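You operate a simulated robot arm through the tools that you are given. There is no shell and no other tool.

You run a simulated robot arm. Do the job below in one go: nothing can be reset, and whatever is moved stays where it is left.

## Task
Lock the seesaw level and brake the windmill with one sail straight up.
Fine: move the plank from above; tighten its screw.

Only the result counts: the job must be done as asked and must still hold three seconds after the hand-in. Knocking over, shifting, dropping, spilling or breaking anything else fails it.

## Robot
A 7-joint arm with a fingered hand, fixed in place. Base frame: the origin is at the foot of the arm, x ahead of it, y to its left, z up; the work surface is at about z = 0.64. Readings come in m, rad, newtons and seconds.
With the tool pointing down near the work surface it reaches from about 0.3 to 0.82 m from the base axis. Its first joint turns from -2.007 to 2.007 rad. Payload 5 kg.
Tool frame: the origin (TCP) lies between the finger pads and is the grasp point; the fingertips stand 0.032 m ahead of it; z points along the fingers, y is the line along which they close. The gripper opens to 0.16 m. The gripper's body begins 0.089 m behind the TCP. The gripper is a hand of 4 fingers: y runs from the thumb to the fingers, the wrist lies at [0, 0, -0.267] in the tool frame.
Orientation is told as [roll, pitch, yaw] about the base's x, y, z axes, in that order, counted from this pose: with the fingers straight down and closing along the base's y, the tool's x points along the base's -x, its y along +y and its z along -z.

## Interface
- The arm moves only by the tool servo_tool. Its argument "motion" is one flat list of numbers, 6 for each row, row after row: the shift along the base's x, y, z in m, then the turn, a rotation vector about the base's x, y, z in rad. In form: [dx, dy, dz, ax, ay, az, dx, dy, dz, ax, ay, az, ...]. A call has 1 to 20 rows; each row shifts and turns the commanded pose from where the row before left it. Rows are played at 5 a second. More than 0.05 m and 0.15 rad between two rows, and nothing of the call is played. Where a pose cannot be reached the arm comes as near as it can. A force on the tool above 40 N (or 10 N above the force at the start of the call, whichever is more), or a blocked arm, ends the call early, and 0.2 s more pass. In this call time passes only in rows, and 0.2 s behind the last. The reply holds the time, the measured pose of the TCP, the force on the tool along the base axes, the opening and the grip force, in the units named above and with some noise, with the torque about the TCP (base axes, N m) and any sound that the robot's microphone picked up, and new pictures: "show" is both (left out), scene, wrist or none.
- Cameras (640 x 400 px; columns grow to the right, rows downward): "scene" is fixed at [0.4014, 0.5127, 1.3956]; the picture's right is [-0.99, -0.15, 0.00], its down [-0.07, 0.48, -0.88] and it looks along [0.13, -0.87, -0.48] (base axes); focal length 314 px, centre (320, 200). "wrist" rides on the gripper at [0.08, -0.004, -0.114] in the tool frame; the picture's right is [0.05, 1.00, 0.00], its down [-0.82, 0.04, -0.58] and it looks along [-0.58, 0.03, 0.82] (tool axes); focal length 265 px, centre (320, 200). There is no depth. A picture from a camera that has moved, and an enlarged one, comes with that camera's place and axes in the base frame and with its lens. The place of the scene camera against the robot may be out by one fixed shift of up to 0.018 m in any direction.
- move_column(by): slides the trunk up (or, below 0, down) by that many m; the arm rides with it, the base frame stays. It gives what a move gives, with no picture.
- curl_fingers(finger1, finger2, finger3, thumb_bend): sets how far each is bent, from 0 (flat) to 100 (curled in); at 30 the hand is open as for a grip, at 70 the pads meet at the TCP. One left out holds its place. A second passes; each finger stops where it meets its share of the squeeze, and holds until it gets a number again. It is the only way to open and close the hand. It gives what a move gives, with no picture; readings hold the bend of each and the force on the fingers (four entries, about 0 where the hand has none), thumb and palm.
- enlarge(camera, box): a new picture of the part [left, top, right, bottom] of that camera's present view, enlarged. The clock stands still meanwhile.
- finish_job(): hands the job in; it is judged then, once.

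Nothing tells you positions but the pictures and the camera data. Unless the task says otherwise, let go and move clear before handing in.

The tools are called by a JSON object that holds its "op" and its "data". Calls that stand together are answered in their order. servo_tool: Moves the arm, as the interface text tells. Its arguments: {"type":"object","properties":{"motion":{"type":"array"},"show":{"type":"string","enum":["both","scene","wrist","none"]}},"required":["motion"]} The other tools are called the same way: move_column (by) slides the trunk up or down; curl_fingers (finger1, finger2, finger3, thumb_bend) moves the fingers one by one; enlarge (camera, box) takes an enlarged picture of a part of a camera's view; finish_job () hands the job in.

At the start:

```text
time: 0.0
ee_pos: [0.2652, -0.5314, 1.0368]
ee_rot: [0.0, 0.0, 0.0]
wrist_force: [0.4, 0.5, -0.2]
wrist_torque: [0.0, -0.01, -0.03]
width: 0.16
gripper_force: 0.1
shape: jaw
bend: [30.0, 30.0, 30.0, 30.0]
finger forces: [0.0, 0.0, 0.1, 0.0, 0.0, 0.0]
trunk travel left (down, up): [-0.775, 0.215]
```

scene: 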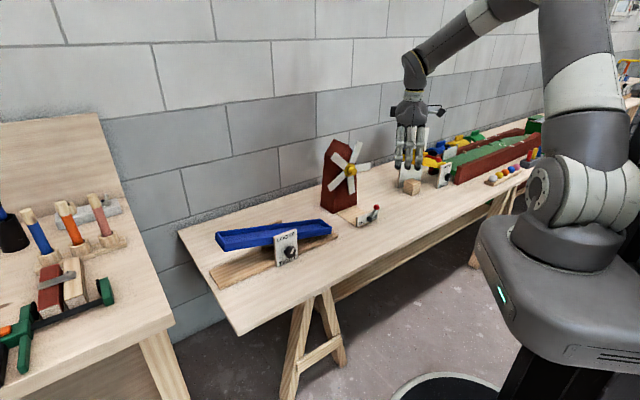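
wrist: 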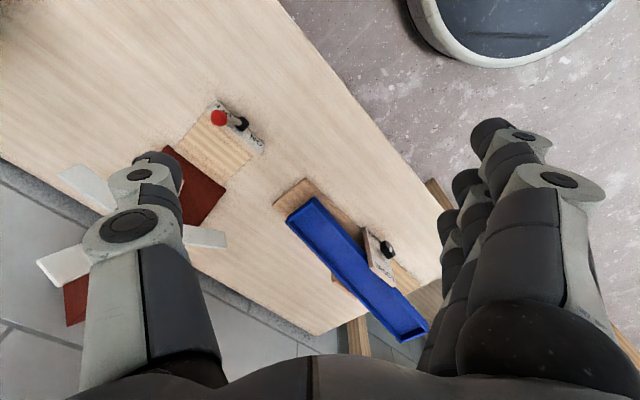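

I see a blue seesaw plank with a white plate and a black screw knob on the left of the bench, and a red windmill with white sails and a small red-knobbed lever (probably the brake) in the middle. I'll look closer at both before moving.

{"op": "enlarge", "data": {"camera": "scene", "box": [190, 190, 350, 300]}}

{"op": "enlarge", "data": {"camera": "scene", "box": [300, 130, 400, 240]}}

{"op": "enlarge", "data": {"camera": "wrist", "box": [260, 160, 460, 360]}}

{"op": "enlarge", "data": {"camera": "wrist", "box": [30, 80, 290, 330]}}

```text
3.64 times, centred on (270, 245) of scene
camera zoom: at [0.4014, 0.5127, 1.3956], right [-0.99, -0.15, 0.0], down [-0.07, 0.48, -0.88], along [0.13, -0.87, -0.48], focal length 1142 px, centre (502, 36)
```

zoom: 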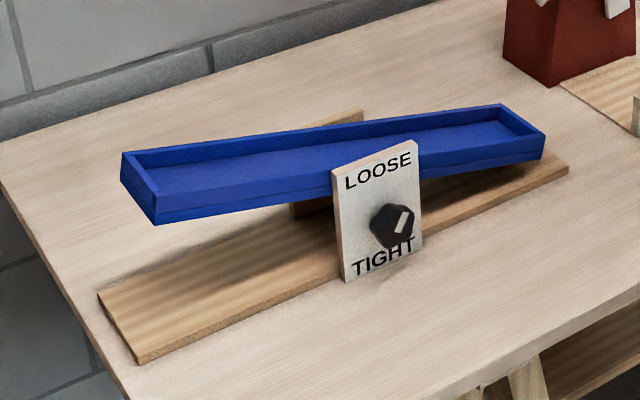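

```text
3.64 times, centred on (350, 185) of scene
camera zoom: at [0.4014, 0.5127, 1.3956], right [-0.99, -0.15, 0.0], down [-0.07, 0.48, -0.88], along [0.13, -0.87, -0.48], focal length 1142 px, centre (211, 254)
```

zoom: 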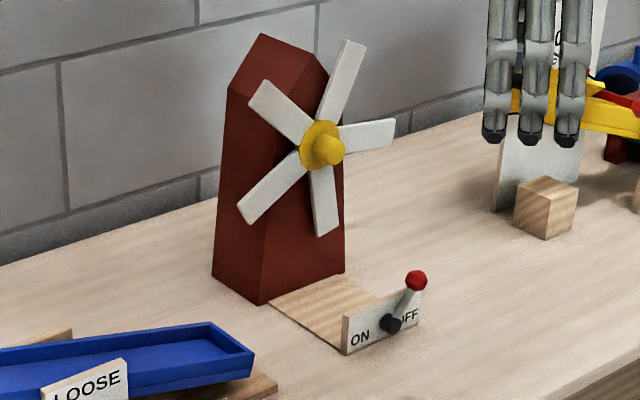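

```text
2.00 times, centred on (360, 260) of wrist
camera zoom: at [0.1856, -0.536, 1.1494], right [-0.05, 1.0, 0.0], down [0.82, 0.04, 0.58], along [0.58, 0.03, -0.82], focal length 531 px, centre (240, 80)
```

zoom: 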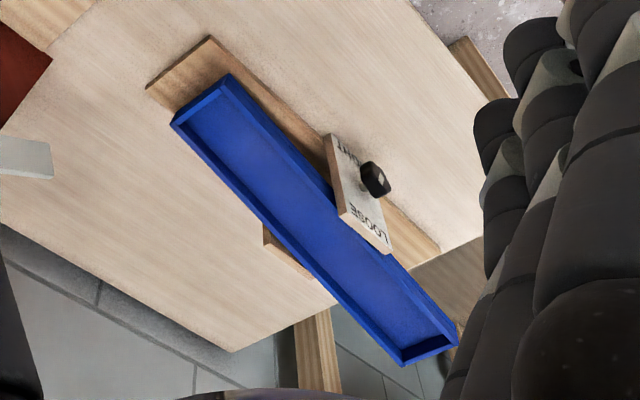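

```text
1.60 times, centred on (160, 205) of wrist
camera zoom: at [0.1856, -0.536, 1.1494], right [-0.05, 1.0, 0.0], down [0.82, 0.04, 0.58], along [0.58, 0.03, -0.82], focal length 425 px, centre (576, 192)
```

zoom: 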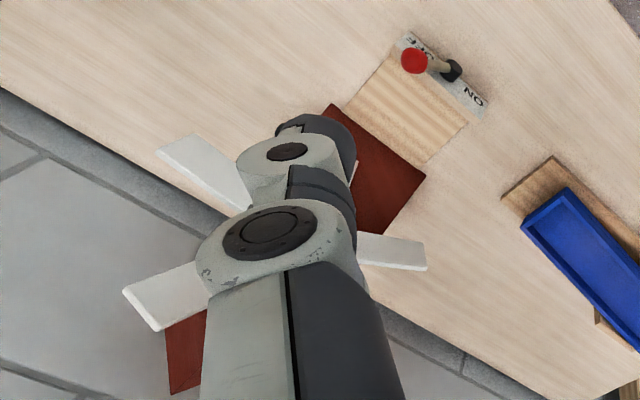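

Both devices are visible. I'll take closer shots of the screw knob and the brake lever to read their current positions.

{"op": "enlarge", "data": {"camera": "scene", "box": [268, 222, 308, 266]}}

{"op": "enlarge", "data": {"camera": "scene", "box": [350, 195, 390, 235]}}

{"op": "enlarge", "data": {"camera": "wrist", "box": [190, 90, 280, 165]}}

{"op": "enlarge", "data": {"camera": "wrist", "box": [340, 210, 420, 290]}}

```text
9.09 times, centred on (288, 244) of scene
camera zoom: at [0.4014, 0.5127, 1.3956], right [-0.99, -0.15, 0.0], down [-0.07, 0.48, -0.88], along [0.13, -0.87, -0.48], focal length 2855 px, centre (611, -200)
```

zoom: 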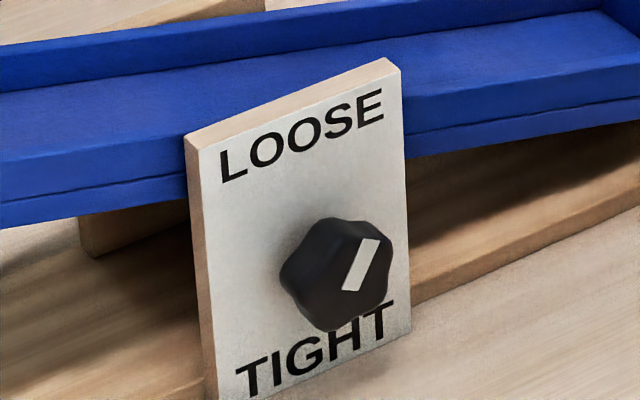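

```text
10.00 times, centred on (370, 215) of scene
camera zoom: at [0.4014, 0.5127, 1.3956], right [-0.99, -0.15, 0.0], down [-0.07, 0.48, -0.88], along [0.13, -0.87, -0.48], focal length 3140 px, centre (-180, 50)
```

zoom: 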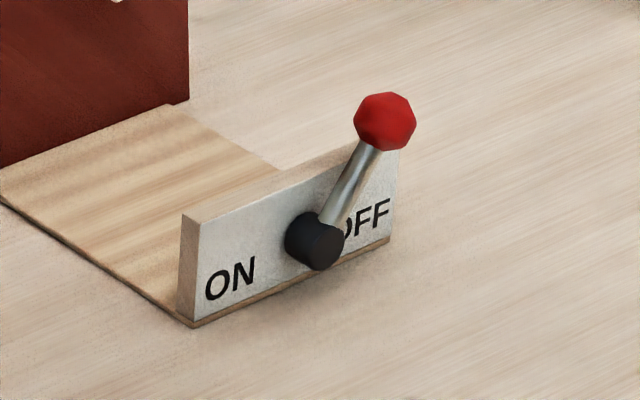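

```text
5.33 times, centred on (235, 128) of wrist
camera zoom: at [0.1856, -0.536, 1.1494], right [-0.05, 1.0, 0.0], down [0.82, 0.04, 0.58], along [0.58, 0.03, -0.82], focal length 1416 px, centre (773, 587)
```

zoom: 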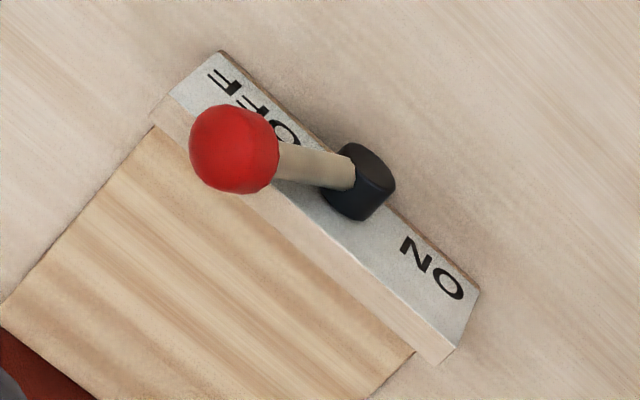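

```text
5.00 times, centred on (380, 250) of wrist
camera zoom: at [0.1856, -0.536, 1.1494], right [-0.05, 1.0, 0.0], down [0.82, 0.04, 0.58], along [0.58, 0.03, -0.82], focal length 1327 px, centre (20, -50)
```

zoom: 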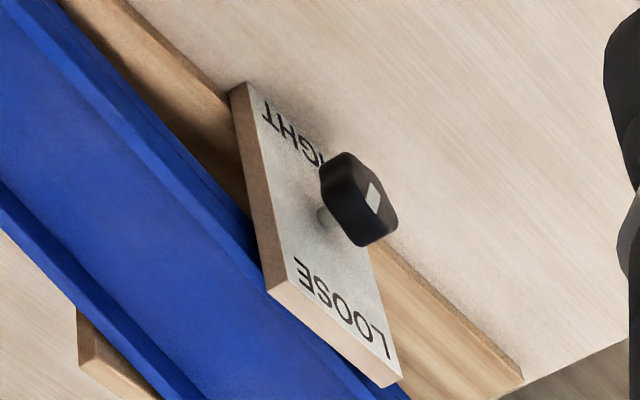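

The knob sits at about (0.64, -0.35, 0.70), the windmill hub at about (0.46, -0.76, 0.85) and the brake lever's red ball at about (0.335, -0.685, 0.72). The device faces point toward the robot along (-0.7, 0.7). First I'll yaw the hand in free air so the camera ends up above it when I tilt it forward, and I'll check whether the windmill is turning.

{"op": "servo_tool", "data": {"motion": [0, 0, 0, 0, 0, 0.147, 0, 0, 0, 0, 0, 0.147, 0, 0, 0, 0, 0, 0.147, 0, 0, 0, 0, 0, 0.147, 0, 0, 0, 0, 0, 0.147, 0, 0, 0, 0, 0, 0.147, 0, 0, 0, 0, 0, 0.147, 0, 0, 0, 0, 0, 0.147], "show": "both"}}

{"op": "enlarge", "data": {"camera": "scene", "box": [300, 130, 400, 240]}}

```text
time: 1.8
ee_pos: [0.3148, -0.4863, 0.9937]
ee_rot: [-0.028, 0.007, 0.685]
wrist_force: [0.4, -0.2, -0.1]
wrist_torque: [0.01, 0.01, 0.02]
width: 0.1601
gripper_force: 0.1
shape: jaw
bend: [30.0, 30.0, 30.0, 30.0]
finger forces: [0.0, 0.0, 0.1, 0.1, 0.0, 0.0]
out of reach, approached as far as the arm can: row 3, 4, 5, 6, 7, 8
trunk travel left (down, up): [-0.775, 0.215]
camera wrist: at [0.2532, -0.5367, 1.1061], right [-0.67, 0.74, -0.03], down [0.6, 0.56, 0.57], along [0.44, 0.36, -0.82], focal length 265 px, centre (320, 200)
```

scene: 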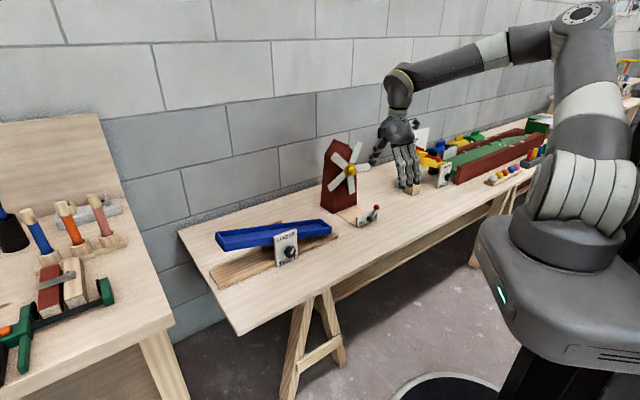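
wrist: 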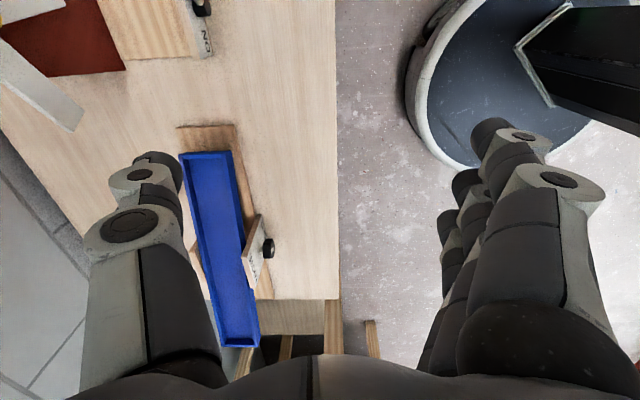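

```text
3.64 times, centred on (350, 185) of scene
camera zoom: at [0.4014, 0.5127, 1.3956], right [-0.99, -0.15, 0.0], down [-0.07, 0.48, -0.88], along [0.13, -0.87, -0.48], focal length 1142 px, centre (211, 254)
```

zoom: 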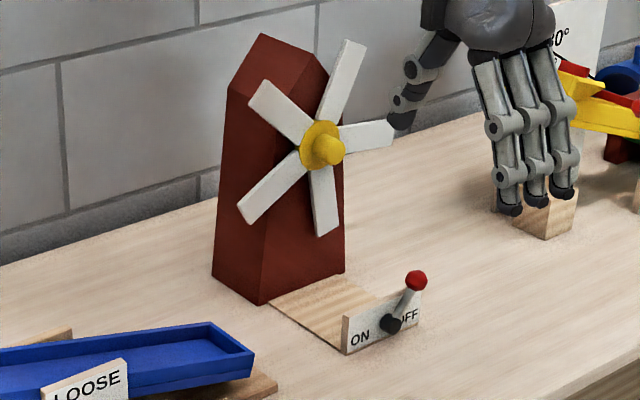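

The windmill isn't turning, and a positive yaw is limited here, so I'll turn the other way to a yaw of about -45°. That makes the closing line parallel to the device faces.

{"op": "servo_tool", "data": {"motion": [0, 0, 0, 0, 0, -0.147, 0, 0, 0, 0, 0, -0.147, 0, 0, 0, 0, 0, -0.147, 0, 0, 0, 0, 0, -0.147, 0, 0, 0, 0, 0, -0.147, 0, 0, 0, 0, 0, -0.147, 0, 0, 0, 0, 0, -0.147, 0, 0, 0, 0, 0, -0.147, 0, 0, 0, 0, 0, -0.147, 0, 0, 0, 0, 0, -0.147], "show": "none"}}

```text
time: 4.0
ee_pos: [0.3134, -0.4854, 0.9916]
ee_rot: [-0.029, 0.01, -0.788]
wrist_force: [-0.7, -0.3, 0.0]
wrist_torque: [0.0, -0.04, -0.03]
width: 0.16
gripper_force: 0.1
shape: jaw
bend: [30.0, 30.0, 30.0, 30.0]
finger forces: [0.0, 0.1, 0.0, 0.0, 0.0, 0.0]
trunk travel left (down, up): [-0.775, 0.215]
```

Yaw is now -45° as wanted. I'll close the hand to a compact tip and tilt it forward so the wrist camera faces the windmill, moving in front of the hub.

{"op": "curl_fingers", "data": {"finger1": 70, "finger2": 70, "finger3": 70, "thumb_bend": 70}}

{"op": "servo_tool", "data": {"motion": [-0.0107, -0.0105, -0.007, -0.1061, -0.1061, 0, -0.0107, -0.0105, -0.007, -0.1061, -0.1061, 0, -0.0107, -0.0105, -0.007, -0.1061, -0.1061, 0, -0.0107, -0.0105, -0.007, -0.1061, -0.1061, 0, -0.0107, -0.0105, -0.007, -0.1061, -0.1061, 0, -0.0107, -0.0105, -0.007, -0.1061, -0.1061, 0], "show": "both"}}

```text
time: 5.0
ee_pos: [0.3151, -0.4851, 0.9921]
ee_rot: [-0.031, 0.009, -0.787]
wrist_force: [0.3, 0.2, -0.5]
wrist_torque: [0.02, 0.01, 0.02]
width: 0.0238
gripper_force: 0.1
shape: fingers
bend: [70.0, 70.0, 70.0, 70.0]
finger forces: [0.1, 0.0, 0.1, 0.0, 0.0, 0.0]
trunk travel left (down, up): [-0.775, 0.215]
```

```text
time: 6.4
ee_pos: [0.2491, -0.5488, 0.9502]
ee_rot: [-0.026, -0.893, -0.789]
wrist_force: [-0.2, 0.3, 0.6]
wrist_torque: [0.01, 0.01, 0.02]
width: 0.0237
gripper_force: 0.0
shape: fingers
bend: [70.0, 70.0, 70.0, 70.0]
finger forces: [0.0, 0.0, 0.1, 0.0, 0.1, 0.0]
trunk travel left (down, up): [-0.775, 0.215]
camera wrist: at [0.1517, -0.4514, 0.9584], right [0.7, 0.71, -0.06], down [0.09, 0.0, 1.0], along [0.71, -0.7, -0.06], focal length 265 px, centre (320, 200)
```

scene: 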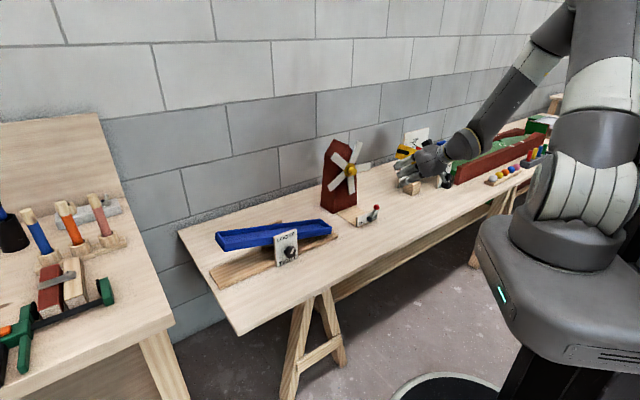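
wrist: 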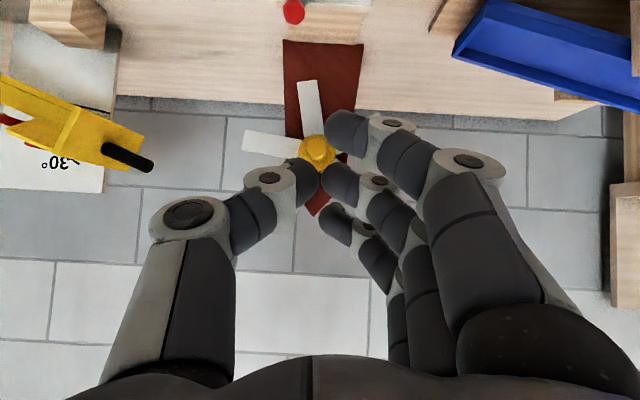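

The hub triangulates to about (0.453, -0.763, 0.848), and the sail to turn leans about 20° to the right. I'll bring the tool horizontal and set the fingers a few centimetres apart so they can straddle the upper sail.

{"op": "servo_tool", "data": {"motion": [0, 0, 0.005, -0.1061, -0.1061, 0, 0, 0, 0.005, -0.1061, -0.1061, 0, 0, 0, 0.005, -0.1061, -0.1061, 0, 0, 0, 0.005, -0.1061, -0.1061, 0], "show": "none"}}

{"op": "curl_fingers", "data": {"finger1": 58, "finger2": 58, "finger3": 58, "thumb_bend": 58}}

{"op": "enlarge", "data": {"camera": "wrist", "box": [0, 0, 640, 400]}}

{"op": "enlarge", "data": {"camera": "scene", "box": [300, 110, 460, 210]}}

```text
time: 7.4
ee_pos: [0.2493, -0.5502, 0.969]
ee_rot: [0.003, -1.492, -0.822]
wrist_force: [-1.0, 0.4, -0.3]
wrist_torque: [0.03, -0.02, 0.04]
width: 0.0235
gripper_force: 0.0
shape: fingers
bend: [70.0, 70.0, 70.0, 70.0]
finger forces: [0.0, 0.0, 0.1, 0.0, 0.1, 0.1]
trunk travel left (down, up): [-0.775, 0.215]
```

```text
time: 8.4
ee_pos: [0.2492, -0.5494, 0.9703]
ee_rot: [-0.011, -1.491, -0.804]
wrist_force: [0.8, 0.3, -0.1]
wrist_torque: [0.02, -0.02, -0.03]
width: 0.0635
gripper_force: 0.0
shape: fingers
bend: [57.0, 57.0, 57.0, 57.0]
finger forces: [0.0, 0.1, 0.0, 0.1, 0.0, 0.0]
trunk travel left (down, up): [-0.775, 0.215]
```

```text
1.00 times, centred on (320, 200) of wrist (not enlarged: the box is as wide or as high as the picture)
camera zoom: at [0.1647, -0.4648, 0.8983], right [0.72, 0.69, -0.05], down [-0.32, 0.4, 0.86], along [0.61, -0.61, 0.51], focal length 265 px, centre (320, 200)
```

zoom: 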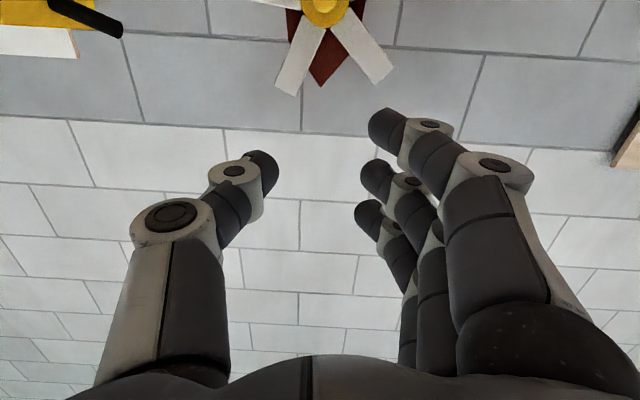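

```text
4.00 times, centred on (380, 160) of scene
camera zoom: at [0.4014, 0.5127, 1.3956], right [-0.99, -0.15, 0.0], down [-0.07, 0.48, -0.88], along [0.13, -0.87, -0.48], focal length 1256 px, centre (80, 360)
```

zoom: 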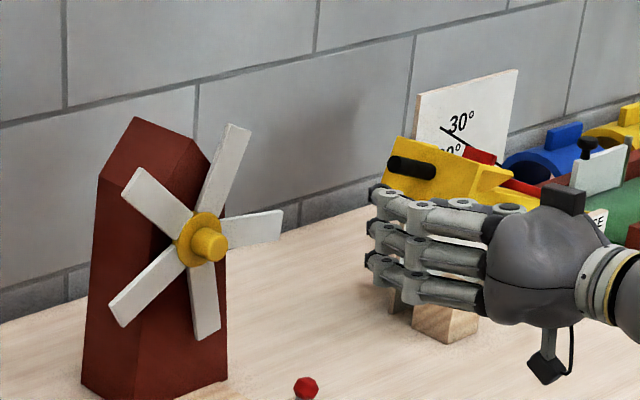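

The hand is horizontal, and the tower apex lines up above the hub. I'll open the fingers slightly more and move to just in front of the upper-right sail, stopping short of it.

{"op": "curl_fingers", "data": {"finger1": 53, "finger2": 53, "finger3": 53, "thumb_bend": 53}}

{"op": "servo_tool", "data": {"motion": [0.0161, -0.0255, -0.0019, 0, 0, 0, 0.0161, -0.0255, -0.0019, 0, 0, 0, 0.0161, -0.0255, -0.0019, 0, 0, 0, 0.0161, -0.0255, -0.0019, 0, 0, 0, 0.0161, -0.0255, -0.0019, 0, 0, 0, 0.0161, -0.0255, -0.0019, 0, 0, 0, 0.0161, -0.0255, -0.0019, 0, 0, 0, 0.0161, -0.0255, -0.0019, 0, 0, 0], "show": "wrist"}}

{"op": "enlarge", "data": {"camera": "scene", "box": [300, 110, 460, 210]}}

```text
time: 9.4
ee_pos: [0.2489, -0.5494, 0.9706]
ee_rot: [-0.012, -1.49, -0.801]
wrist_force: [-0.1, -0.4, 0.1]
wrist_torque: [0.01, 0.01, 0.01]
width: 0.0786
gripper_force: 0.0
shape: fingers
bend: [53.0, 53.0, 53.0, 53.0]
finger forces: [0.1, 0.1, 0.0, 0.0, 0.0, 0.0]
trunk travel left (down, up): [-0.775, 0.215]
```

```text
time: 11.2
ee_pos: [0.3782, -0.7532, 0.9529]
ee_rot: [-0.013, -1.492, -0.802]
wrist_force: [0.1, 0.0, 0.7]
wrist_torque: [-0.01, 0.0, 0.02]
width: 0.0788
gripper_force: 0.1
shape: fingers
bend: [53.0, 53.0, 53.0, 53.0]
finger forces: [0.0, 0.1, 0.0, 0.0, 0.0, 0.0]
trunk travel left (down, up): [-0.775, 0.215]
camera wrist: at [0.2938, -0.6695, 0.8823], right [0.72, 0.69, -0.05], down [-0.32, 0.4, 0.86], along [0.61, -0.61, 0.51], focal length 265 px, centre (320, 200)
```

wrist: 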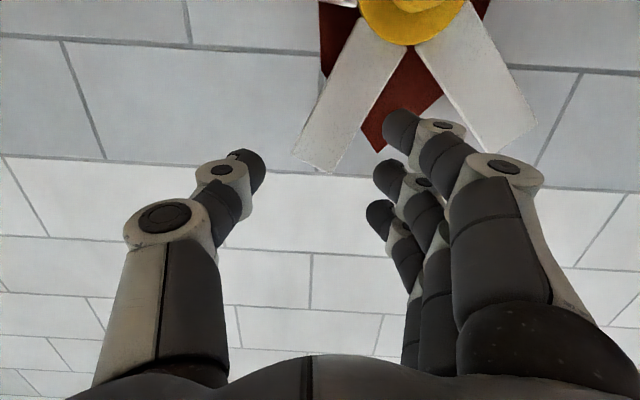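

```text
4.00 times, centred on (380, 160) of scene
camera zoom: at [0.4014, 0.5127, 1.3956], right [-0.99, -0.15, 0.0], down [-0.07, 0.48, -0.88], along [0.13, -0.87, -0.48], focal length 1256 px, centre (80, 360)
```

zoom: 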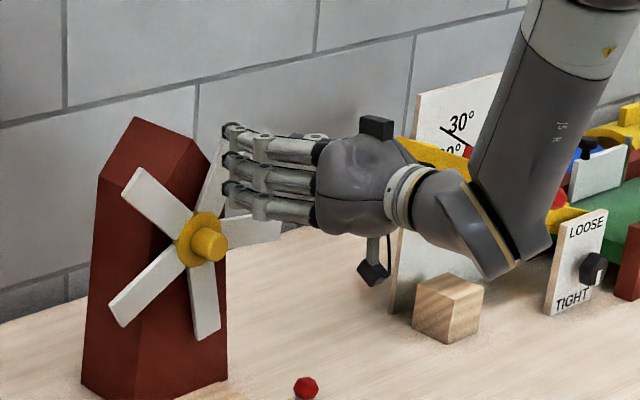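

The fingers are lined up with the upper sail but the lowest finger is close to its left edge. I'll shift slightly left and up, then advance 4 cm so the sail sits between thumb and fingers.

{"op": "servo_tool", "data": {"motion": [0.0064, 0.0064, 0.006, 0, 0, 0, 0.00707, -0.00707, 0, 0, 0, 0, 0.00707, -0.00707, 0, 0, 0, 0, 0.00707, -0.00707, 0, 0, 0, 0, 0.00707, -0.00707, 0, 0, 0, 0], "show": "wrist"}}

{"op": "enlarge", "data": {"camera": "scene", "box": [320, 120, 400, 200]}}

```text
time: 12.4
ee_pos: [0.413, -0.7744, 0.9602]
ee_rot: [-0.01, -1.491, -0.807]
wrist_force: [-1.1, 0.6, -0.3]
wrist_torque: [0.0, 0.0, 0.01]
width: 0.0787
gripper_force: 0.0
shape: fingers
bend: [53.0, 53.0, 53.0, 53.0]
finger forces: [0.0, 0.1, 0.1, 0.0, 0.0, 0.1]
trunk travel left (down, up): [-0.775, 0.215]
camera wrist: at [0.3278, -0.6908, 0.8888], right [0.72, 0.69, -0.05], down [-0.32, 0.4, 0.86], along [0.61, -0.61, 0.51], focal length 265 px, centre (320, 200)
```

wrist: 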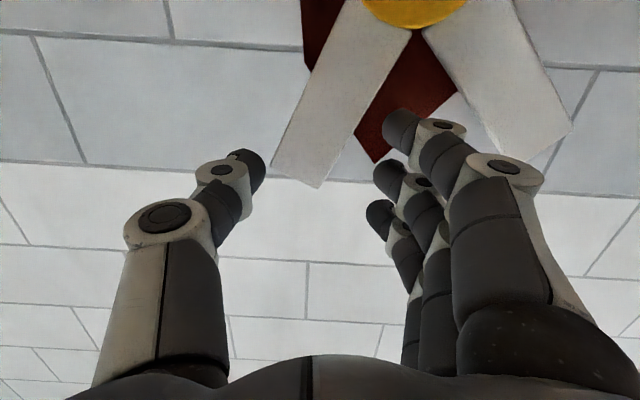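

```text
5.00 times, centred on (360, 160) of scene
camera zoom: at [0.4014, 0.5127, 1.3956], right [-0.99, -0.15, 0.0], down [-0.07, 0.48, -0.88], along [0.13, -0.87, -0.48], focal length 1570 px, centre (120, 400)
```

zoom: 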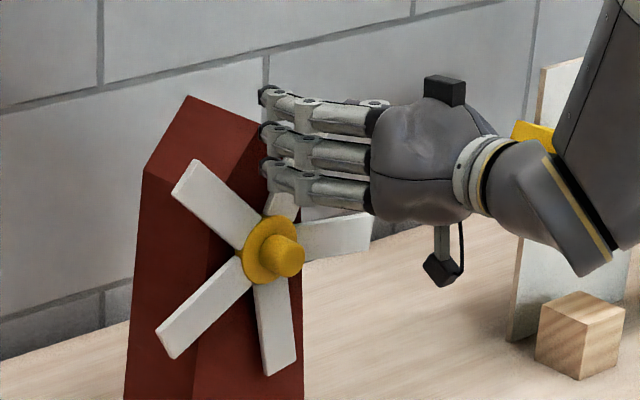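

The sail is now between thumb and fingers, with the tips about level with the sail plane. The tower face looks to be about 1.5 cm behind the sails, so I'll go in just 1 cm more and check.

{"op": "servo_tool", "data": {"motion": [0.0038, -0.0038, 0, 0, 0, 0, 0.0038, -0.0038, 0, 0, 0, 0], "show": "wrist"}}

{"op": "enlarge", "data": {"camera": "scene", "box": [335, 125, 385, 165]}}

{"op": "enlarge", "data": {"camera": "wrist", "box": [180, 60, 460, 240]}}

```text
time: 13.0
ee_pos: [0.4205, -0.7825, 0.9617]
ee_rot: [-0.015, -1.49, -0.797]
wrist_force: [-4.1, 4.1, 0.3]
wrist_torque: [0.08, 0.07, 0.23]
width: 0.0789
gripper_force: 2.7
shape: fingers
bend: [53.0, 53.0, 53.0, 53.0]
finger forces: [5.5, 0.0, 0.1, 0.0, 0.0, 0.0]
trunk travel left (down, up): [-0.775, 0.215]
camera wrist: at [0.3356, -0.698, 0.8892], right [0.72, 0.69, -0.05], down [-0.32, 0.4, 0.86], along [0.61, -0.61, 0.51], focal length 265 px, centre (320, 200)
```

wrist: 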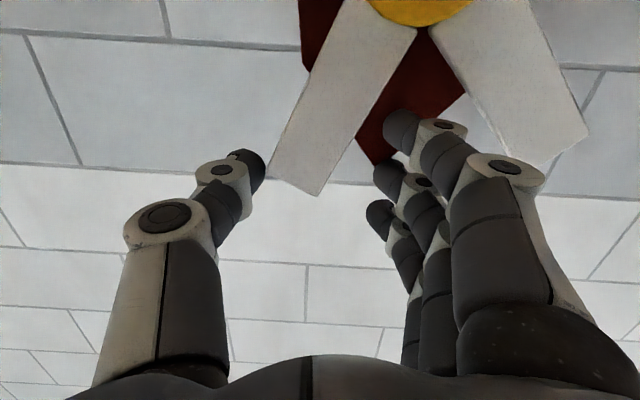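

```text
10.00 times, centred on (360, 145) of scene
camera zoom: at [0.4014, 0.5127, 1.3956], right [-0.99, -0.15, 0.0], down [-0.07, 0.48, -0.88], along [0.13, -0.87, -0.48], focal length 3140 px, centre (-80, 750)
```

zoom: 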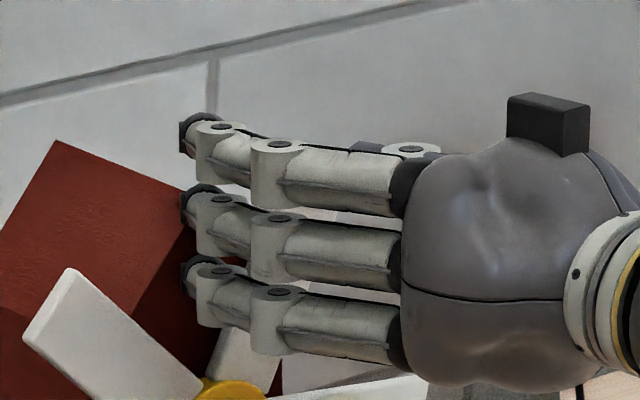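

```text
2.22 times, centred on (320, 150) of wrist
camera zoom: at [0.3356, -0.698, 0.8892], right [0.72, 0.69, -0.05], down [-0.32, 0.4, 0.86], along [0.61, -0.61, 0.51], focal length 590 px, centre (320, 311)
```

zoom: 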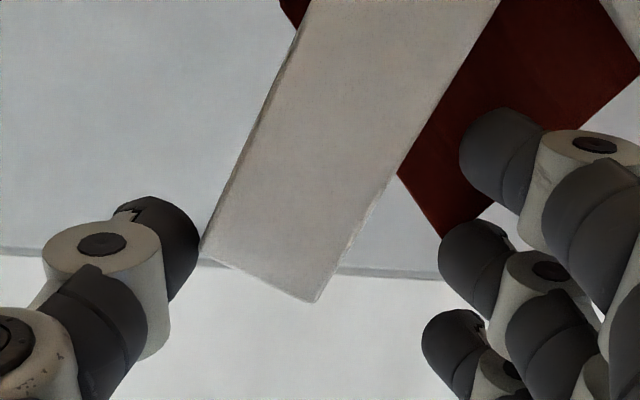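

Finger 1's tip just touched the tower face with about 5 N, so the face is at this depth. I'll back off 5 mm and then move left slowly so the thumb pushes the sail.

{"op": "servo_tool", "data": {"motion": [-0.0035, 0.0035, 0, 0, 0, 0, 0.0042, 0.0042, 0, 0, 0, 0, 0.0042, 0.0042, 0, 0, 0, 0, 0.0042, 0.0042, 0, 0, 0, 0, 0.0042, 0.0042, 0, 0, 0, 0], "show": "wrist"}}

{"op": "enlarge", "data": {"camera": "scene", "box": [300, 130, 400, 240]}}

```text
time: 14.2
ee_pos: [0.4345, -0.7612, 0.9615]
ee_rot: [-0.013, -1.492, -0.806]
wrist_force: [-0.6, -0.5, -0.6]
wrist_torque: [-0.02, 0.02, -0.01]
width: 0.0793
gripper_force: 0.0
shape: fingers
bend: [53.0, 53.0, 53.0, 53.0]
finger forces: [0.0, 0.1, 0.0, 0.1, 0.0, 0.1]
trunk travel left (down, up): [-0.775, 0.215]
camera wrist: at [0.3495, -0.6776, 0.8891], right [0.72, 0.69, -0.05], down [-0.32, 0.4, 0.86], along [0.61, -0.61, 0.51], focal length 265 px, centre (320, 200)
```

wrist: 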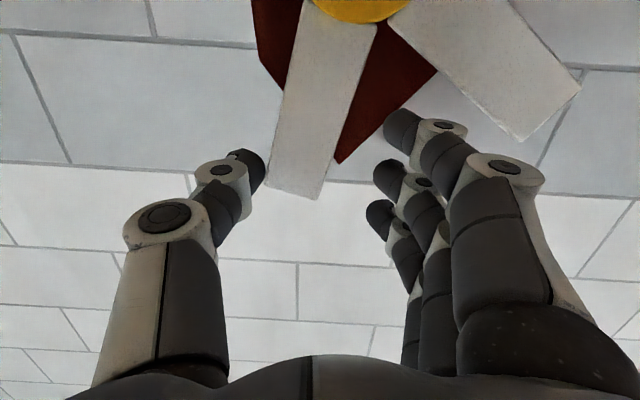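

```text
3.64 times, centred on (350, 185) of scene
camera zoom: at [0.4014, 0.5127, 1.3956], right [-0.99, -0.15, 0.0], down [-0.07, 0.48, -0.88], along [0.13, -0.87, -0.48], focal length 1142 px, centre (211, 254)
```

zoom: 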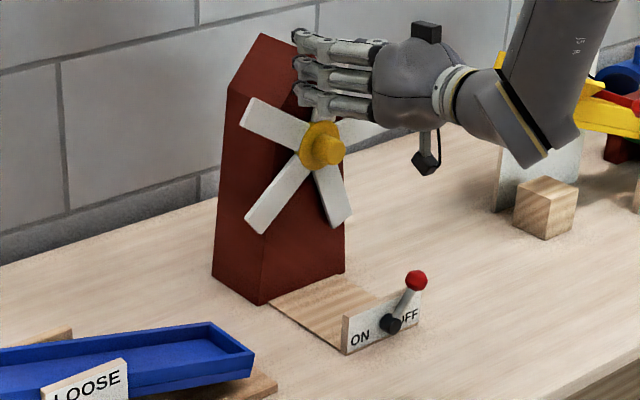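

The thumb is turning the sail smoothly and the tower hasn't moved. I'll continue left in small steps.

{"op": "servo_tool", "data": {"motion": [0.0035, 0.0035, 0, 0, 0, 0, 0.0035, 0.0035, 0, 0, 0, 0, 0.0035, 0.0035, 0, 0, 0, 0, 0.0035, 0.0035, 0, 0, 0, 0], "show": "wrist"}}

{"op": "enlarge", "data": {"camera": "scene", "box": [320, 130, 390, 200]}}

```text
time: 15.2
ee_pos: [0.4471, -0.7481, 0.9607]
ee_rot: [-0.012, -1.49, -0.804]
wrist_force: [0.6, -0.5, 0.3]
wrist_torque: [-0.03, -0.02, -0.01]
width: 0.0794
gripper_force: 0.0
shape: fingers
bend: [53.0, 53.0, 53.0, 53.0]
finger forces: [0.0, 0.0, 0.1, 0.0, 0.1, 0.1]
trunk travel left (down, up): [-0.775, 0.215]
camera wrist: at [0.3628, -0.664, 0.8892], right [0.72, 0.69, -0.05], down [-0.32, 0.4, 0.86], along [0.61, -0.61, 0.51], focal length 265 px, centre (320, 200)
```

wrist: 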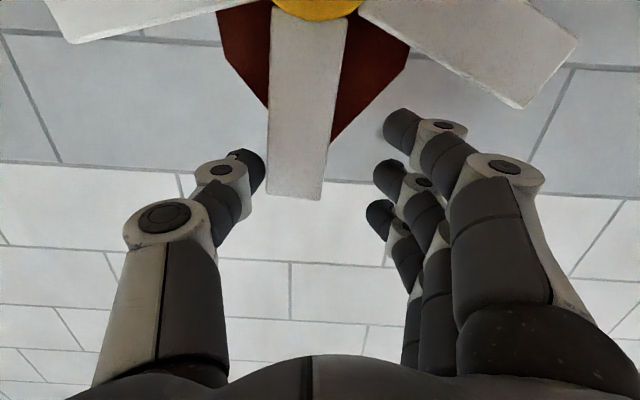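

```text
5.71 times, centred on (355, 165) of scene
camera zoom: at [0.4014, 0.5127, 1.3956], right [-0.99, -0.15, 0.0], down [-0.07, 0.48, -0.88], along [0.13, -0.87, -0.48], focal length 1794 px, centre (120, 400)
```

zoom: 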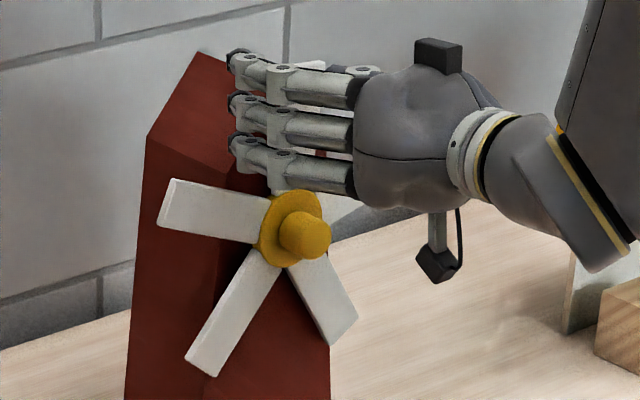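

The upper sail now leans only about 5° to the right by both cameras' geometry. I'll push about 9 mm further.

{"op": "servo_tool", "data": {"motion": [0.0033, 0.0033, 0, 0, 0, 0, 0.0033, 0.0033, 0, 0, 0, 0], "show": "wrist"}}

{"op": "enlarge", "data": {"camera": "scene", "box": [320, 130, 390, 200]}}

```text
time: 15.8
ee_pos: [0.4538, -0.7417, 0.9611]
ee_rot: [-0.017, -1.491, -0.799]
wrist_force: [-0.1, 0.4, -0.2]
wrist_torque: [0.01, 0.03, 0.01]
width: 0.0796
gripper_force: 0.0
shape: fingers
bend: [53.0, 53.0, 53.0, 53.0]
finger forces: [0.0, 0.0, 0.0, 0.0, 0.1, 0.0]
trunk travel left (down, up): [-0.775, 0.215]
camera wrist: at [0.3696, -0.6575, 0.8894], right [0.72, 0.69, -0.05], down [-0.32, 0.4, 0.86], along [0.61, -0.6, 0.51], focal length 265 px, centre (320, 200)
```

wrist: 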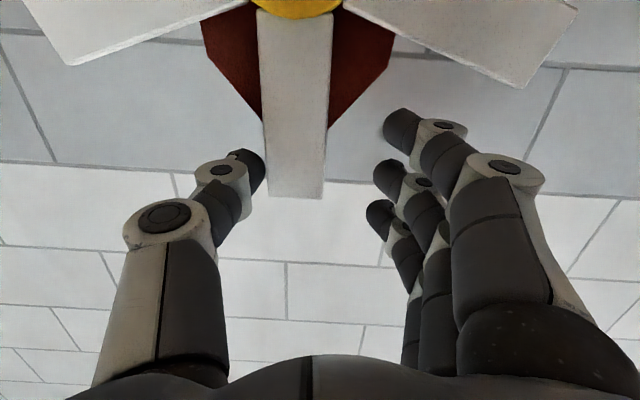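

```text
5.71 times, centred on (355, 165) of scene
camera zoom: at [0.4014, 0.5127, 1.3956], right [-0.99, -0.15, 0.0], down [-0.07, 0.48, -0.88], along [0.13, -0.87, -0.48], focal length 1794 px, centre (120, 400)
```

zoom: 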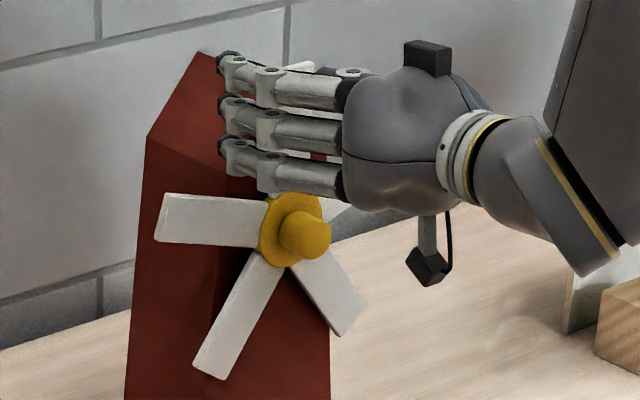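

The upper sail is now vertical to within about 1° by both cameras. I'll ease the thumb off the sail, back straight out and check that it stays.

{"op": "servo_tool", "data": {"motion": [-0.0042, -0.0042, 0, 0, 0, 0, -0.01, 0.01, 0, 0, 0, 0, -0.02, 0.02, 0, 0, 0, 0, -0.03, 0.03, 0, 0, 0, 0, -0.03, 0.03, 0, 0, 0, 0, -0.03, 0.03, 0, 0, 0, 0], "show": "wrist"}}

{"op": "enlarge", "data": {"camera": "scene", "box": [300, 120, 400, 230]}}

```text
time: 17.2
ee_pos: [0.3297, -0.6255, 0.9601]
ee_rot: [-0.016, -1.493, -0.8]
wrist_force: [-0.1, -0.2, 0.1]
wrist_torque: [0.01, 0.01, -0.02]
width: 0.0797
gripper_force: 0.0
shape: fingers
bend: [53.0, 53.0, 53.0, 53.0]
finger forces: [0.1, 0.0, 0.1, 0.0, 0.0, 0.1]
trunk travel left (down, up): [-0.775, 0.215]
camera wrist: at [0.2448, -0.5417, 0.8891], right [0.72, 0.69, -0.05], down [-0.32, 0.4, 0.86], along [0.61, -0.6, 0.51], focal length 265 px, centre (320, 200)
```

wrist: 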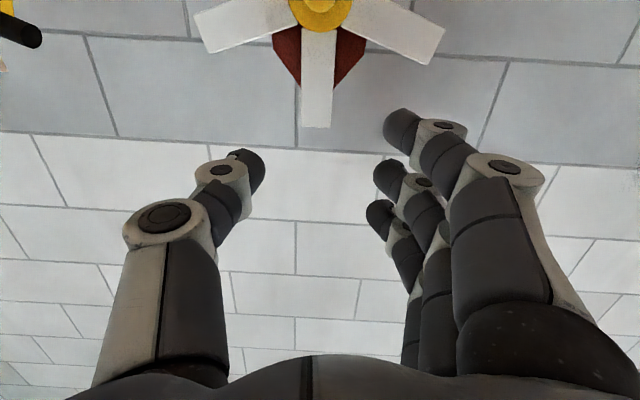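

```text
3.64 times, centred on (350, 175) of scene
camera zoom: at [0.4014, 0.5127, 1.3956], right [-0.99, -0.15, 0.0], down [-0.07, 0.48, -0.88], along [0.13, -0.87, -0.48], focal length 1142 px, centre (211, 291)
```

zoom: 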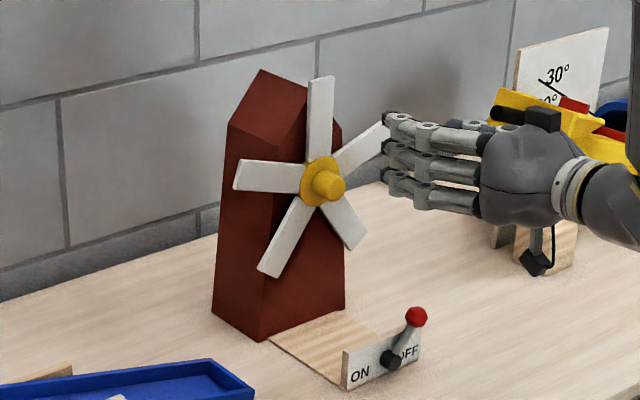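

The sail stayed in place after release. I'll zoom in to measure its angle more exactly before braking.

{"op": "enlarge", "data": {"camera": "scene", "box": [328, 134, 378, 200]}}

{"op": "enlarge", "data": {"camera": "wrist", "box": [190, 0, 450, 160]}}

```text
6.06 times, centred on (353, 167) of scene
camera zoom: at [0.4014, 0.5127, 1.3956], right [-0.99, -0.15, 0.0], down [-0.07, 0.48, -0.88], along [0.13, -0.87, -0.48], focal length 1903 px, centre (120, 400)
```

zoom: 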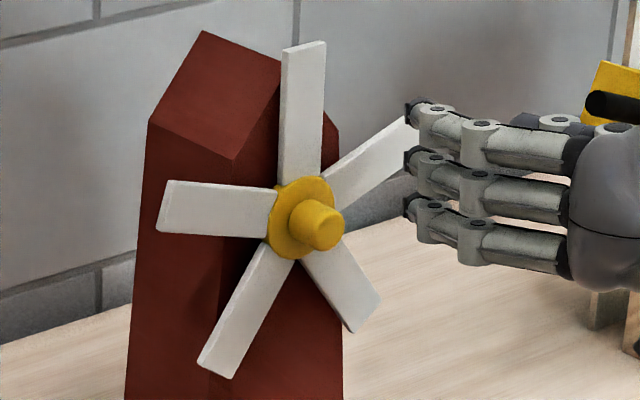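

```text
2.46 times, centred on (320, 80) of wrist
camera zoom: at [0.2448, -0.5417, 0.8891], right [0.72, 0.69, -0.05], down [-0.32, 0.4, 0.86], along [0.61, -0.6, 0.51], focal length 653 px, centre (320, 495)
```

zoom: 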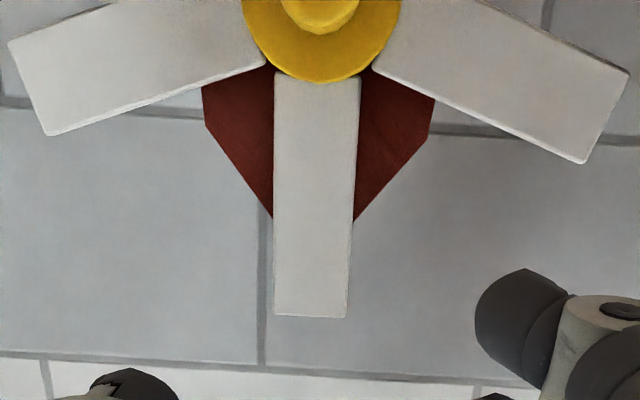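

By both views the sail is within about 1° of vertical. On the way to the lever I'll tilt the hand back so the wrist camera looks level at the windmill for a better angle check.

{"op": "servo_tool", "data": {"motion": [-0.005, 0.005, 0, 0.1061, 0.1061, 0, -0.005, 0.005, 0, 0.1061, 0.1061, 0, -0.005, 0.005, 0, 0.1061, 0.1061, 0, -0.005, 0.005, 0, 0.1061, 0.1061, 0], "show": "wrist"}}

{"op": "enlarge", "data": {"camera": "wrist", "box": [220, 30, 420, 230]}}

```text
time: 18.2
ee_pos: [0.3096, -0.6048, 0.9606]
ee_rot: [-0.028, -0.889, -0.787]
wrist_force: [0.5, 0.7, 0.1]
wrist_torque: [0.02, -0.01, 0.05]
width: 0.0797
gripper_force: 0.1
shape: fingers
bend: [53.0, 53.0, 53.0, 53.0]
finger forces: [0.1, 0.1, 0.0, 0.1, 0.0, 0.0]
trunk travel left (down, up): [-0.775, 0.215]
camera wrist: at [0.2116, -0.5077, 0.9695], right [0.7, 0.71, -0.06], down [0.09, -0.01, 1.0], along [0.71, -0.7, -0.07], focal length 265 px, centre (320, 200)
```

wrist: 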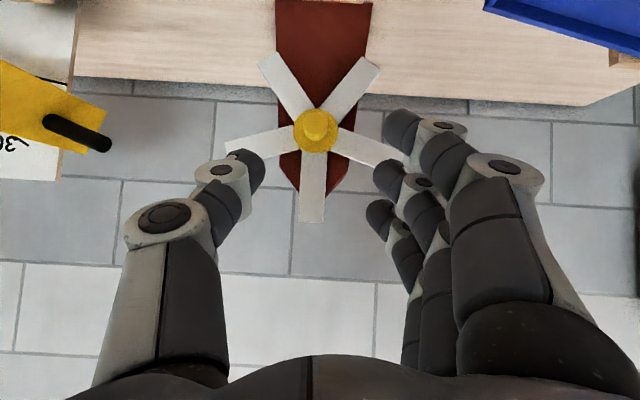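

```text
2.00 times, centred on (320, 130) of wrist
camera zoom: at [0.2116, -0.5077, 0.9695], right [0.7, 0.71, -0.06], down [0.09, -0.01, 1.0], along [0.71, -0.7, -0.07], focal length 531 px, centre (320, 340)
```

zoom: 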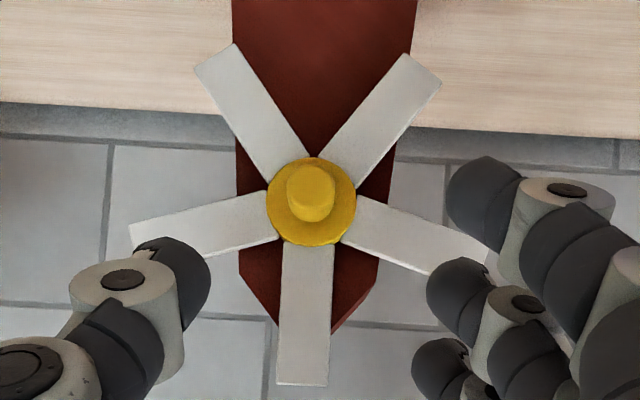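

The sail is upright within about a degree in every view. Next is the brake lever: I'll point the hand down and hover above the lever's red ball for a close look.

{"op": "servo_tool", "data": {"motion": [0, -0.0071, -0.0133, 0.1048, 0.1048, 0, 0, -0.0071, -0.0133, 0.1048, 0.1048, 0, 0, -0.0071, -0.0133, 0.1048, 0.1048, 0, 0, -0.0071, -0.0133, 0.1048, 0.1048, 0, 0, -0.0071, -0.0133, 0.1048, 0.1048, 0, 0, -0.0071, -0.0133, 0.1048, 0.1048, 0], "show": "wrist"}}

{"op": "enlarge", "data": {"camera": "scene", "box": [320, 120, 440, 240]}}

```text
time: 19.6
ee_pos: [0.3093, -0.6487, 0.8799]
ee_rot: [-0.031, 0.002, -0.788]
wrist_force: [-0.2, -1.0, 0.5]
wrist_torque: [-0.03, 0.01, 0.03]
width: 0.0794
gripper_force: 0.2
shape: fingers
bend: [53.0, 53.0, 53.0, 53.0]
finger forces: [0.0, 0.1, 0.0, 0.0, 0.0, 0.0]
trunk travel left (down, up): [-0.775, 0.215]
camera wrist: at [0.2531, -0.5928, 0.9935], right [0.67, 0.74, -0.03], down [0.62, -0.54, 0.57], along [0.41, -0.4, -0.82], focal length 265 px, centre (320, 200)
```

wrist: 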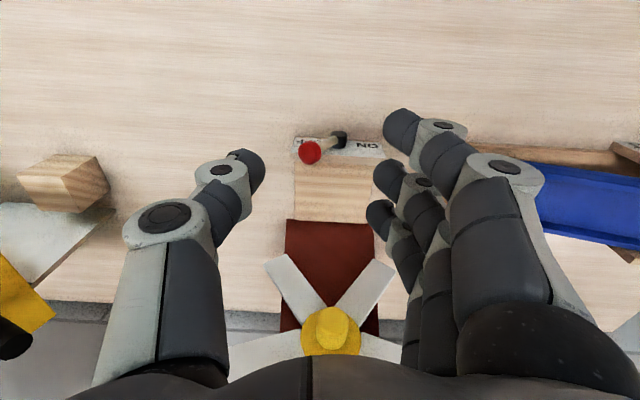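

```text
3.33 times, centred on (380, 180) of scene
camera zoom: at [0.4014, 0.5127, 1.3956], right [-0.99, -0.15, 0.0], down [-0.07, 0.48, -0.88], along [0.13, -0.87, -0.48], focal length 1047 px, centre (120, 267)
```

zoom: 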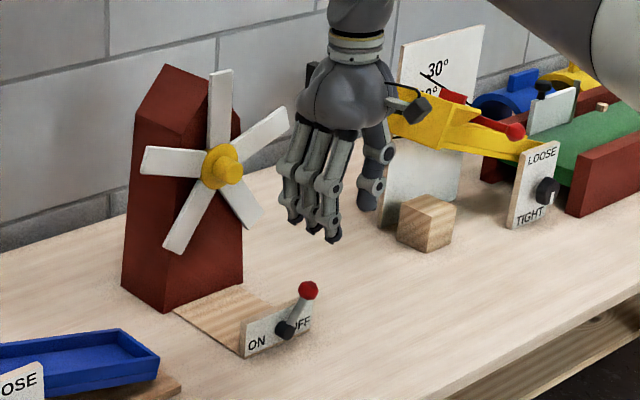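

The red ball triangulates to (0.334, -0.693, 0.716), with the lever at OFF. I'll straddle it from above with the thumb on the OFF side and the tips kept above the plate's top.

{"op": "servo_tool", "data": {"motion": [0.0124, -0.0221, 0, 0, 0, 0, 0.0124, -0.0221, 0, 0, 0, 0, 0, 0, -0.03, 0, 0, 0, 0, 0, -0.03, 0, 0, 0, 0, 0, -0.03, 0, 0, 0, 0, 0, -0.02, 0, 0, 0], "show": "wrist"}}

{"op": "enlarge", "data": {"camera": "scene", "box": [330, 150, 430, 240]}}

```text
time: 21.0
ee_pos: [0.3349, -0.6919, 0.7707]
ee_rot: [-0.029, -0.003, -0.788]
wrist_force: [0.6, 0.3, 0.4]
wrist_torque: [0.02, 0.0, 0.03]
width: 0.0795
gripper_force: 0.0
shape: fingers
bend: [53.0, 53.0, 53.0, 53.0]
finger forces: [0.0, 0.0, 0.1, 0.1, 0.0, 0.0]
trunk travel left (down, up): [-0.775, 0.215]
camera wrist: at [0.2779, -0.6367, 0.8833], right [0.67, 0.74, -0.03], down [0.62, -0.53, 0.58], along [0.41, -0.41, -0.82], focal length 265 px, centre (320, 200)
```

wrist: 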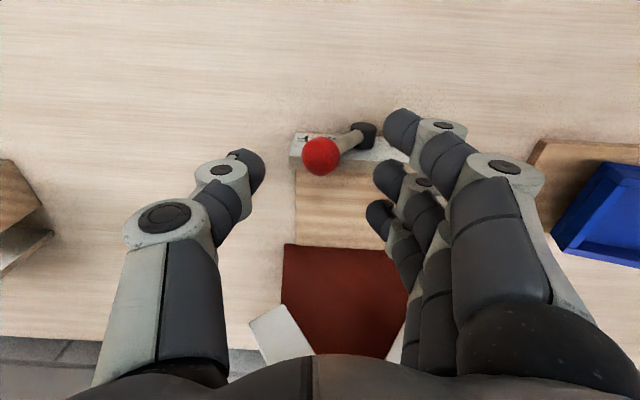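

```text
4.44 times, centred on (380, 195) of scene
camera zoom: at [0.4014, 0.5127, 1.3956], right [-0.99, -0.15, 0.0], down [-0.07, 0.48, -0.88], along [0.13, -0.87, -0.48], focal length 1396 px, centre (53, 222)
```

zoom: 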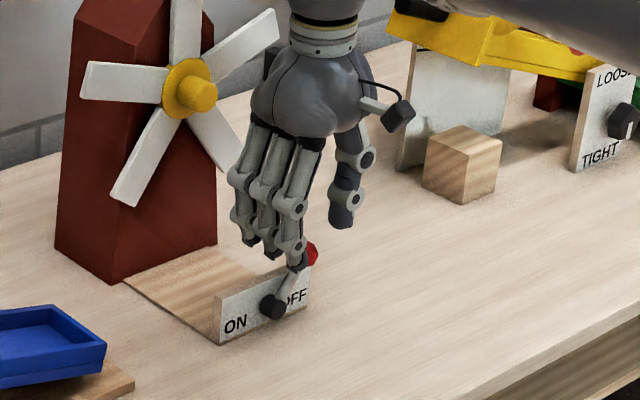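

The ball sits centred between thumb and fingers. I'll lower 3 cm so the thumb overlaps the ball, then start pushing left toward ON.

{"op": "servo_tool", "data": {"motion": [0, 0, -0.016, 0, 0, 0, 0, 0, -0.016, 0, 0, 0, 0.007, 0.007, 0, 0, 0, 0, 0.007, 0.007, 0, 0, 0, 0, 0.006, 0.006, 0, 0, 0, 0], "show": "wrist"}}

{"op": "enlarge", "data": {"camera": "scene", "box": [330, 150, 430, 240]}}

```text
time: 22.2
ee_pos: [0.3534, -0.6734, 0.7389]
ee_rot: [-0.031, 0.001, -0.787]
wrist_force: [-2.0, -2.3, 1.0]
wrist_torque: [-0.05, 0.08, -0.02]
width: 0.082
gripper_force: 0.9
shape: fingers
bend: [53.0, 53.0, 53.0, 52.0]
finger forces: [0.1, 0.0, 0.0, 0.0, 2.2, 0.0]
trunk travel left (down, up): [-0.775, 0.215]
camera wrist: at [0.297, -0.616, 0.8524], right [0.67, 0.74, -0.03], down [0.62, -0.53, 0.58], along [0.41, -0.41, -0.82], focal length 265 px, centre (320, 200)
```

wrist: 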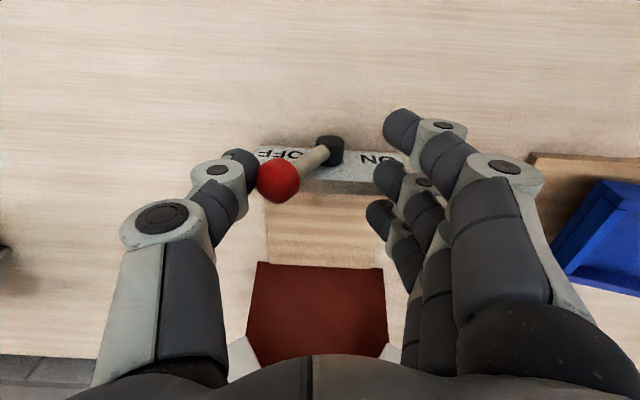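

```text
4.44 times, centred on (380, 195) of scene
camera zoom: at [0.4014, 0.5127, 1.3956], right [-0.99, -0.15, 0.0], down [-0.07, 0.48, -0.88], along [0.13, -0.87, -0.48], focal length 1396 px, centre (53, 222)
```

zoom: 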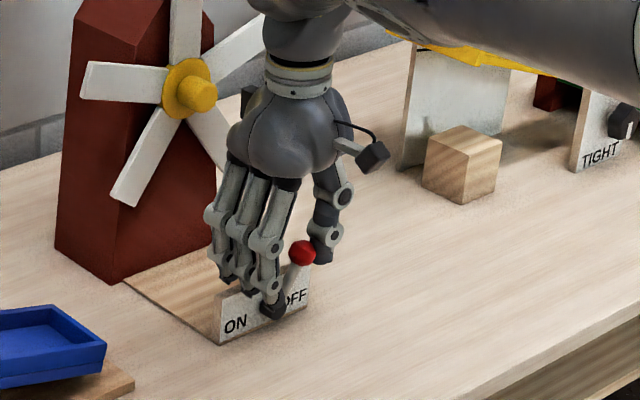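

The thumb is against the ball with about 2 N and the pivot is at (0.359, -0.671, 0.67), so the lever leans about 36° toward OFF. I'll keep pushing left through the centre.

{"op": "servo_tool", "data": {"motion": [0.0064, 0.0064, 0, 0, 0, 0, 0.0064, 0.0064, 0, 0, 0, 0, 0.0064, 0.0064, 0, 0, 0, 0, 0.0064, 0.0064, 0, 0, 0, 0, 0.0064, 0.0064, 0, 0, 0, 0], "show": "wrist"}}

{"op": "enlarge", "data": {"camera": "scene", "box": [330, 150, 430, 240]}}

```text
time: 23.4
ee_pos: [0.3878, -0.641, 0.7387]
ee_rot: [-0.029, -0.003, -0.786]
wrist_force: [-1.9, -0.1, 0.4]
wrist_torque: [-0.05, 0.0, 0.02]
width: 0.0811
gripper_force: 0.1
shape: fingers
bend: [53.0, 53.0, 53.0, 53.0]
finger forces: [0.0, 0.1, 0.0, 0.0, 0.6, 0.0]
trunk travel left (down, up): [-0.775, 0.215]
camera wrist: at [0.3308, -0.5838, 0.8518], right [0.67, 0.74, -0.03], down [0.62, -0.53, 0.58], along [0.41, -0.41, -0.82], focal length 265 px, centre (320, 200)
```

wrist: 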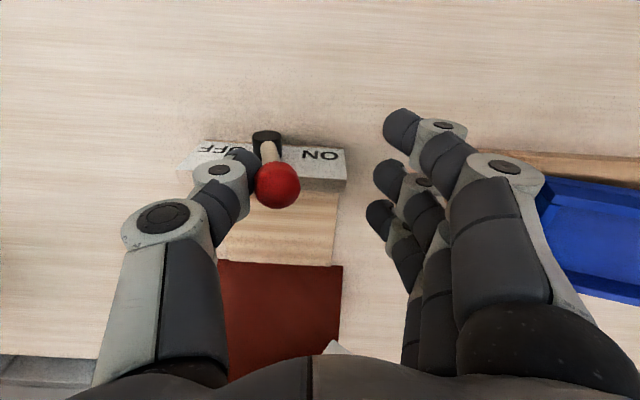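

```text
4.44 times, centred on (380, 195) of scene
camera zoom: at [0.4014, 0.5127, 1.3956], right [-0.99, -0.15, 0.0], down [-0.07, 0.48, -0.88], along [0.13, -0.87, -0.48], focal length 1396 px, centre (53, 222)
```

zoom: 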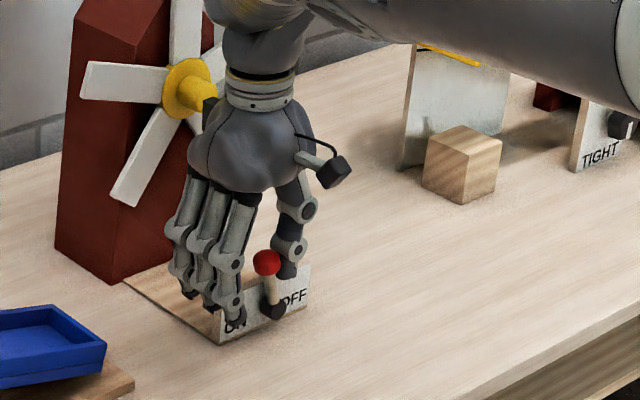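

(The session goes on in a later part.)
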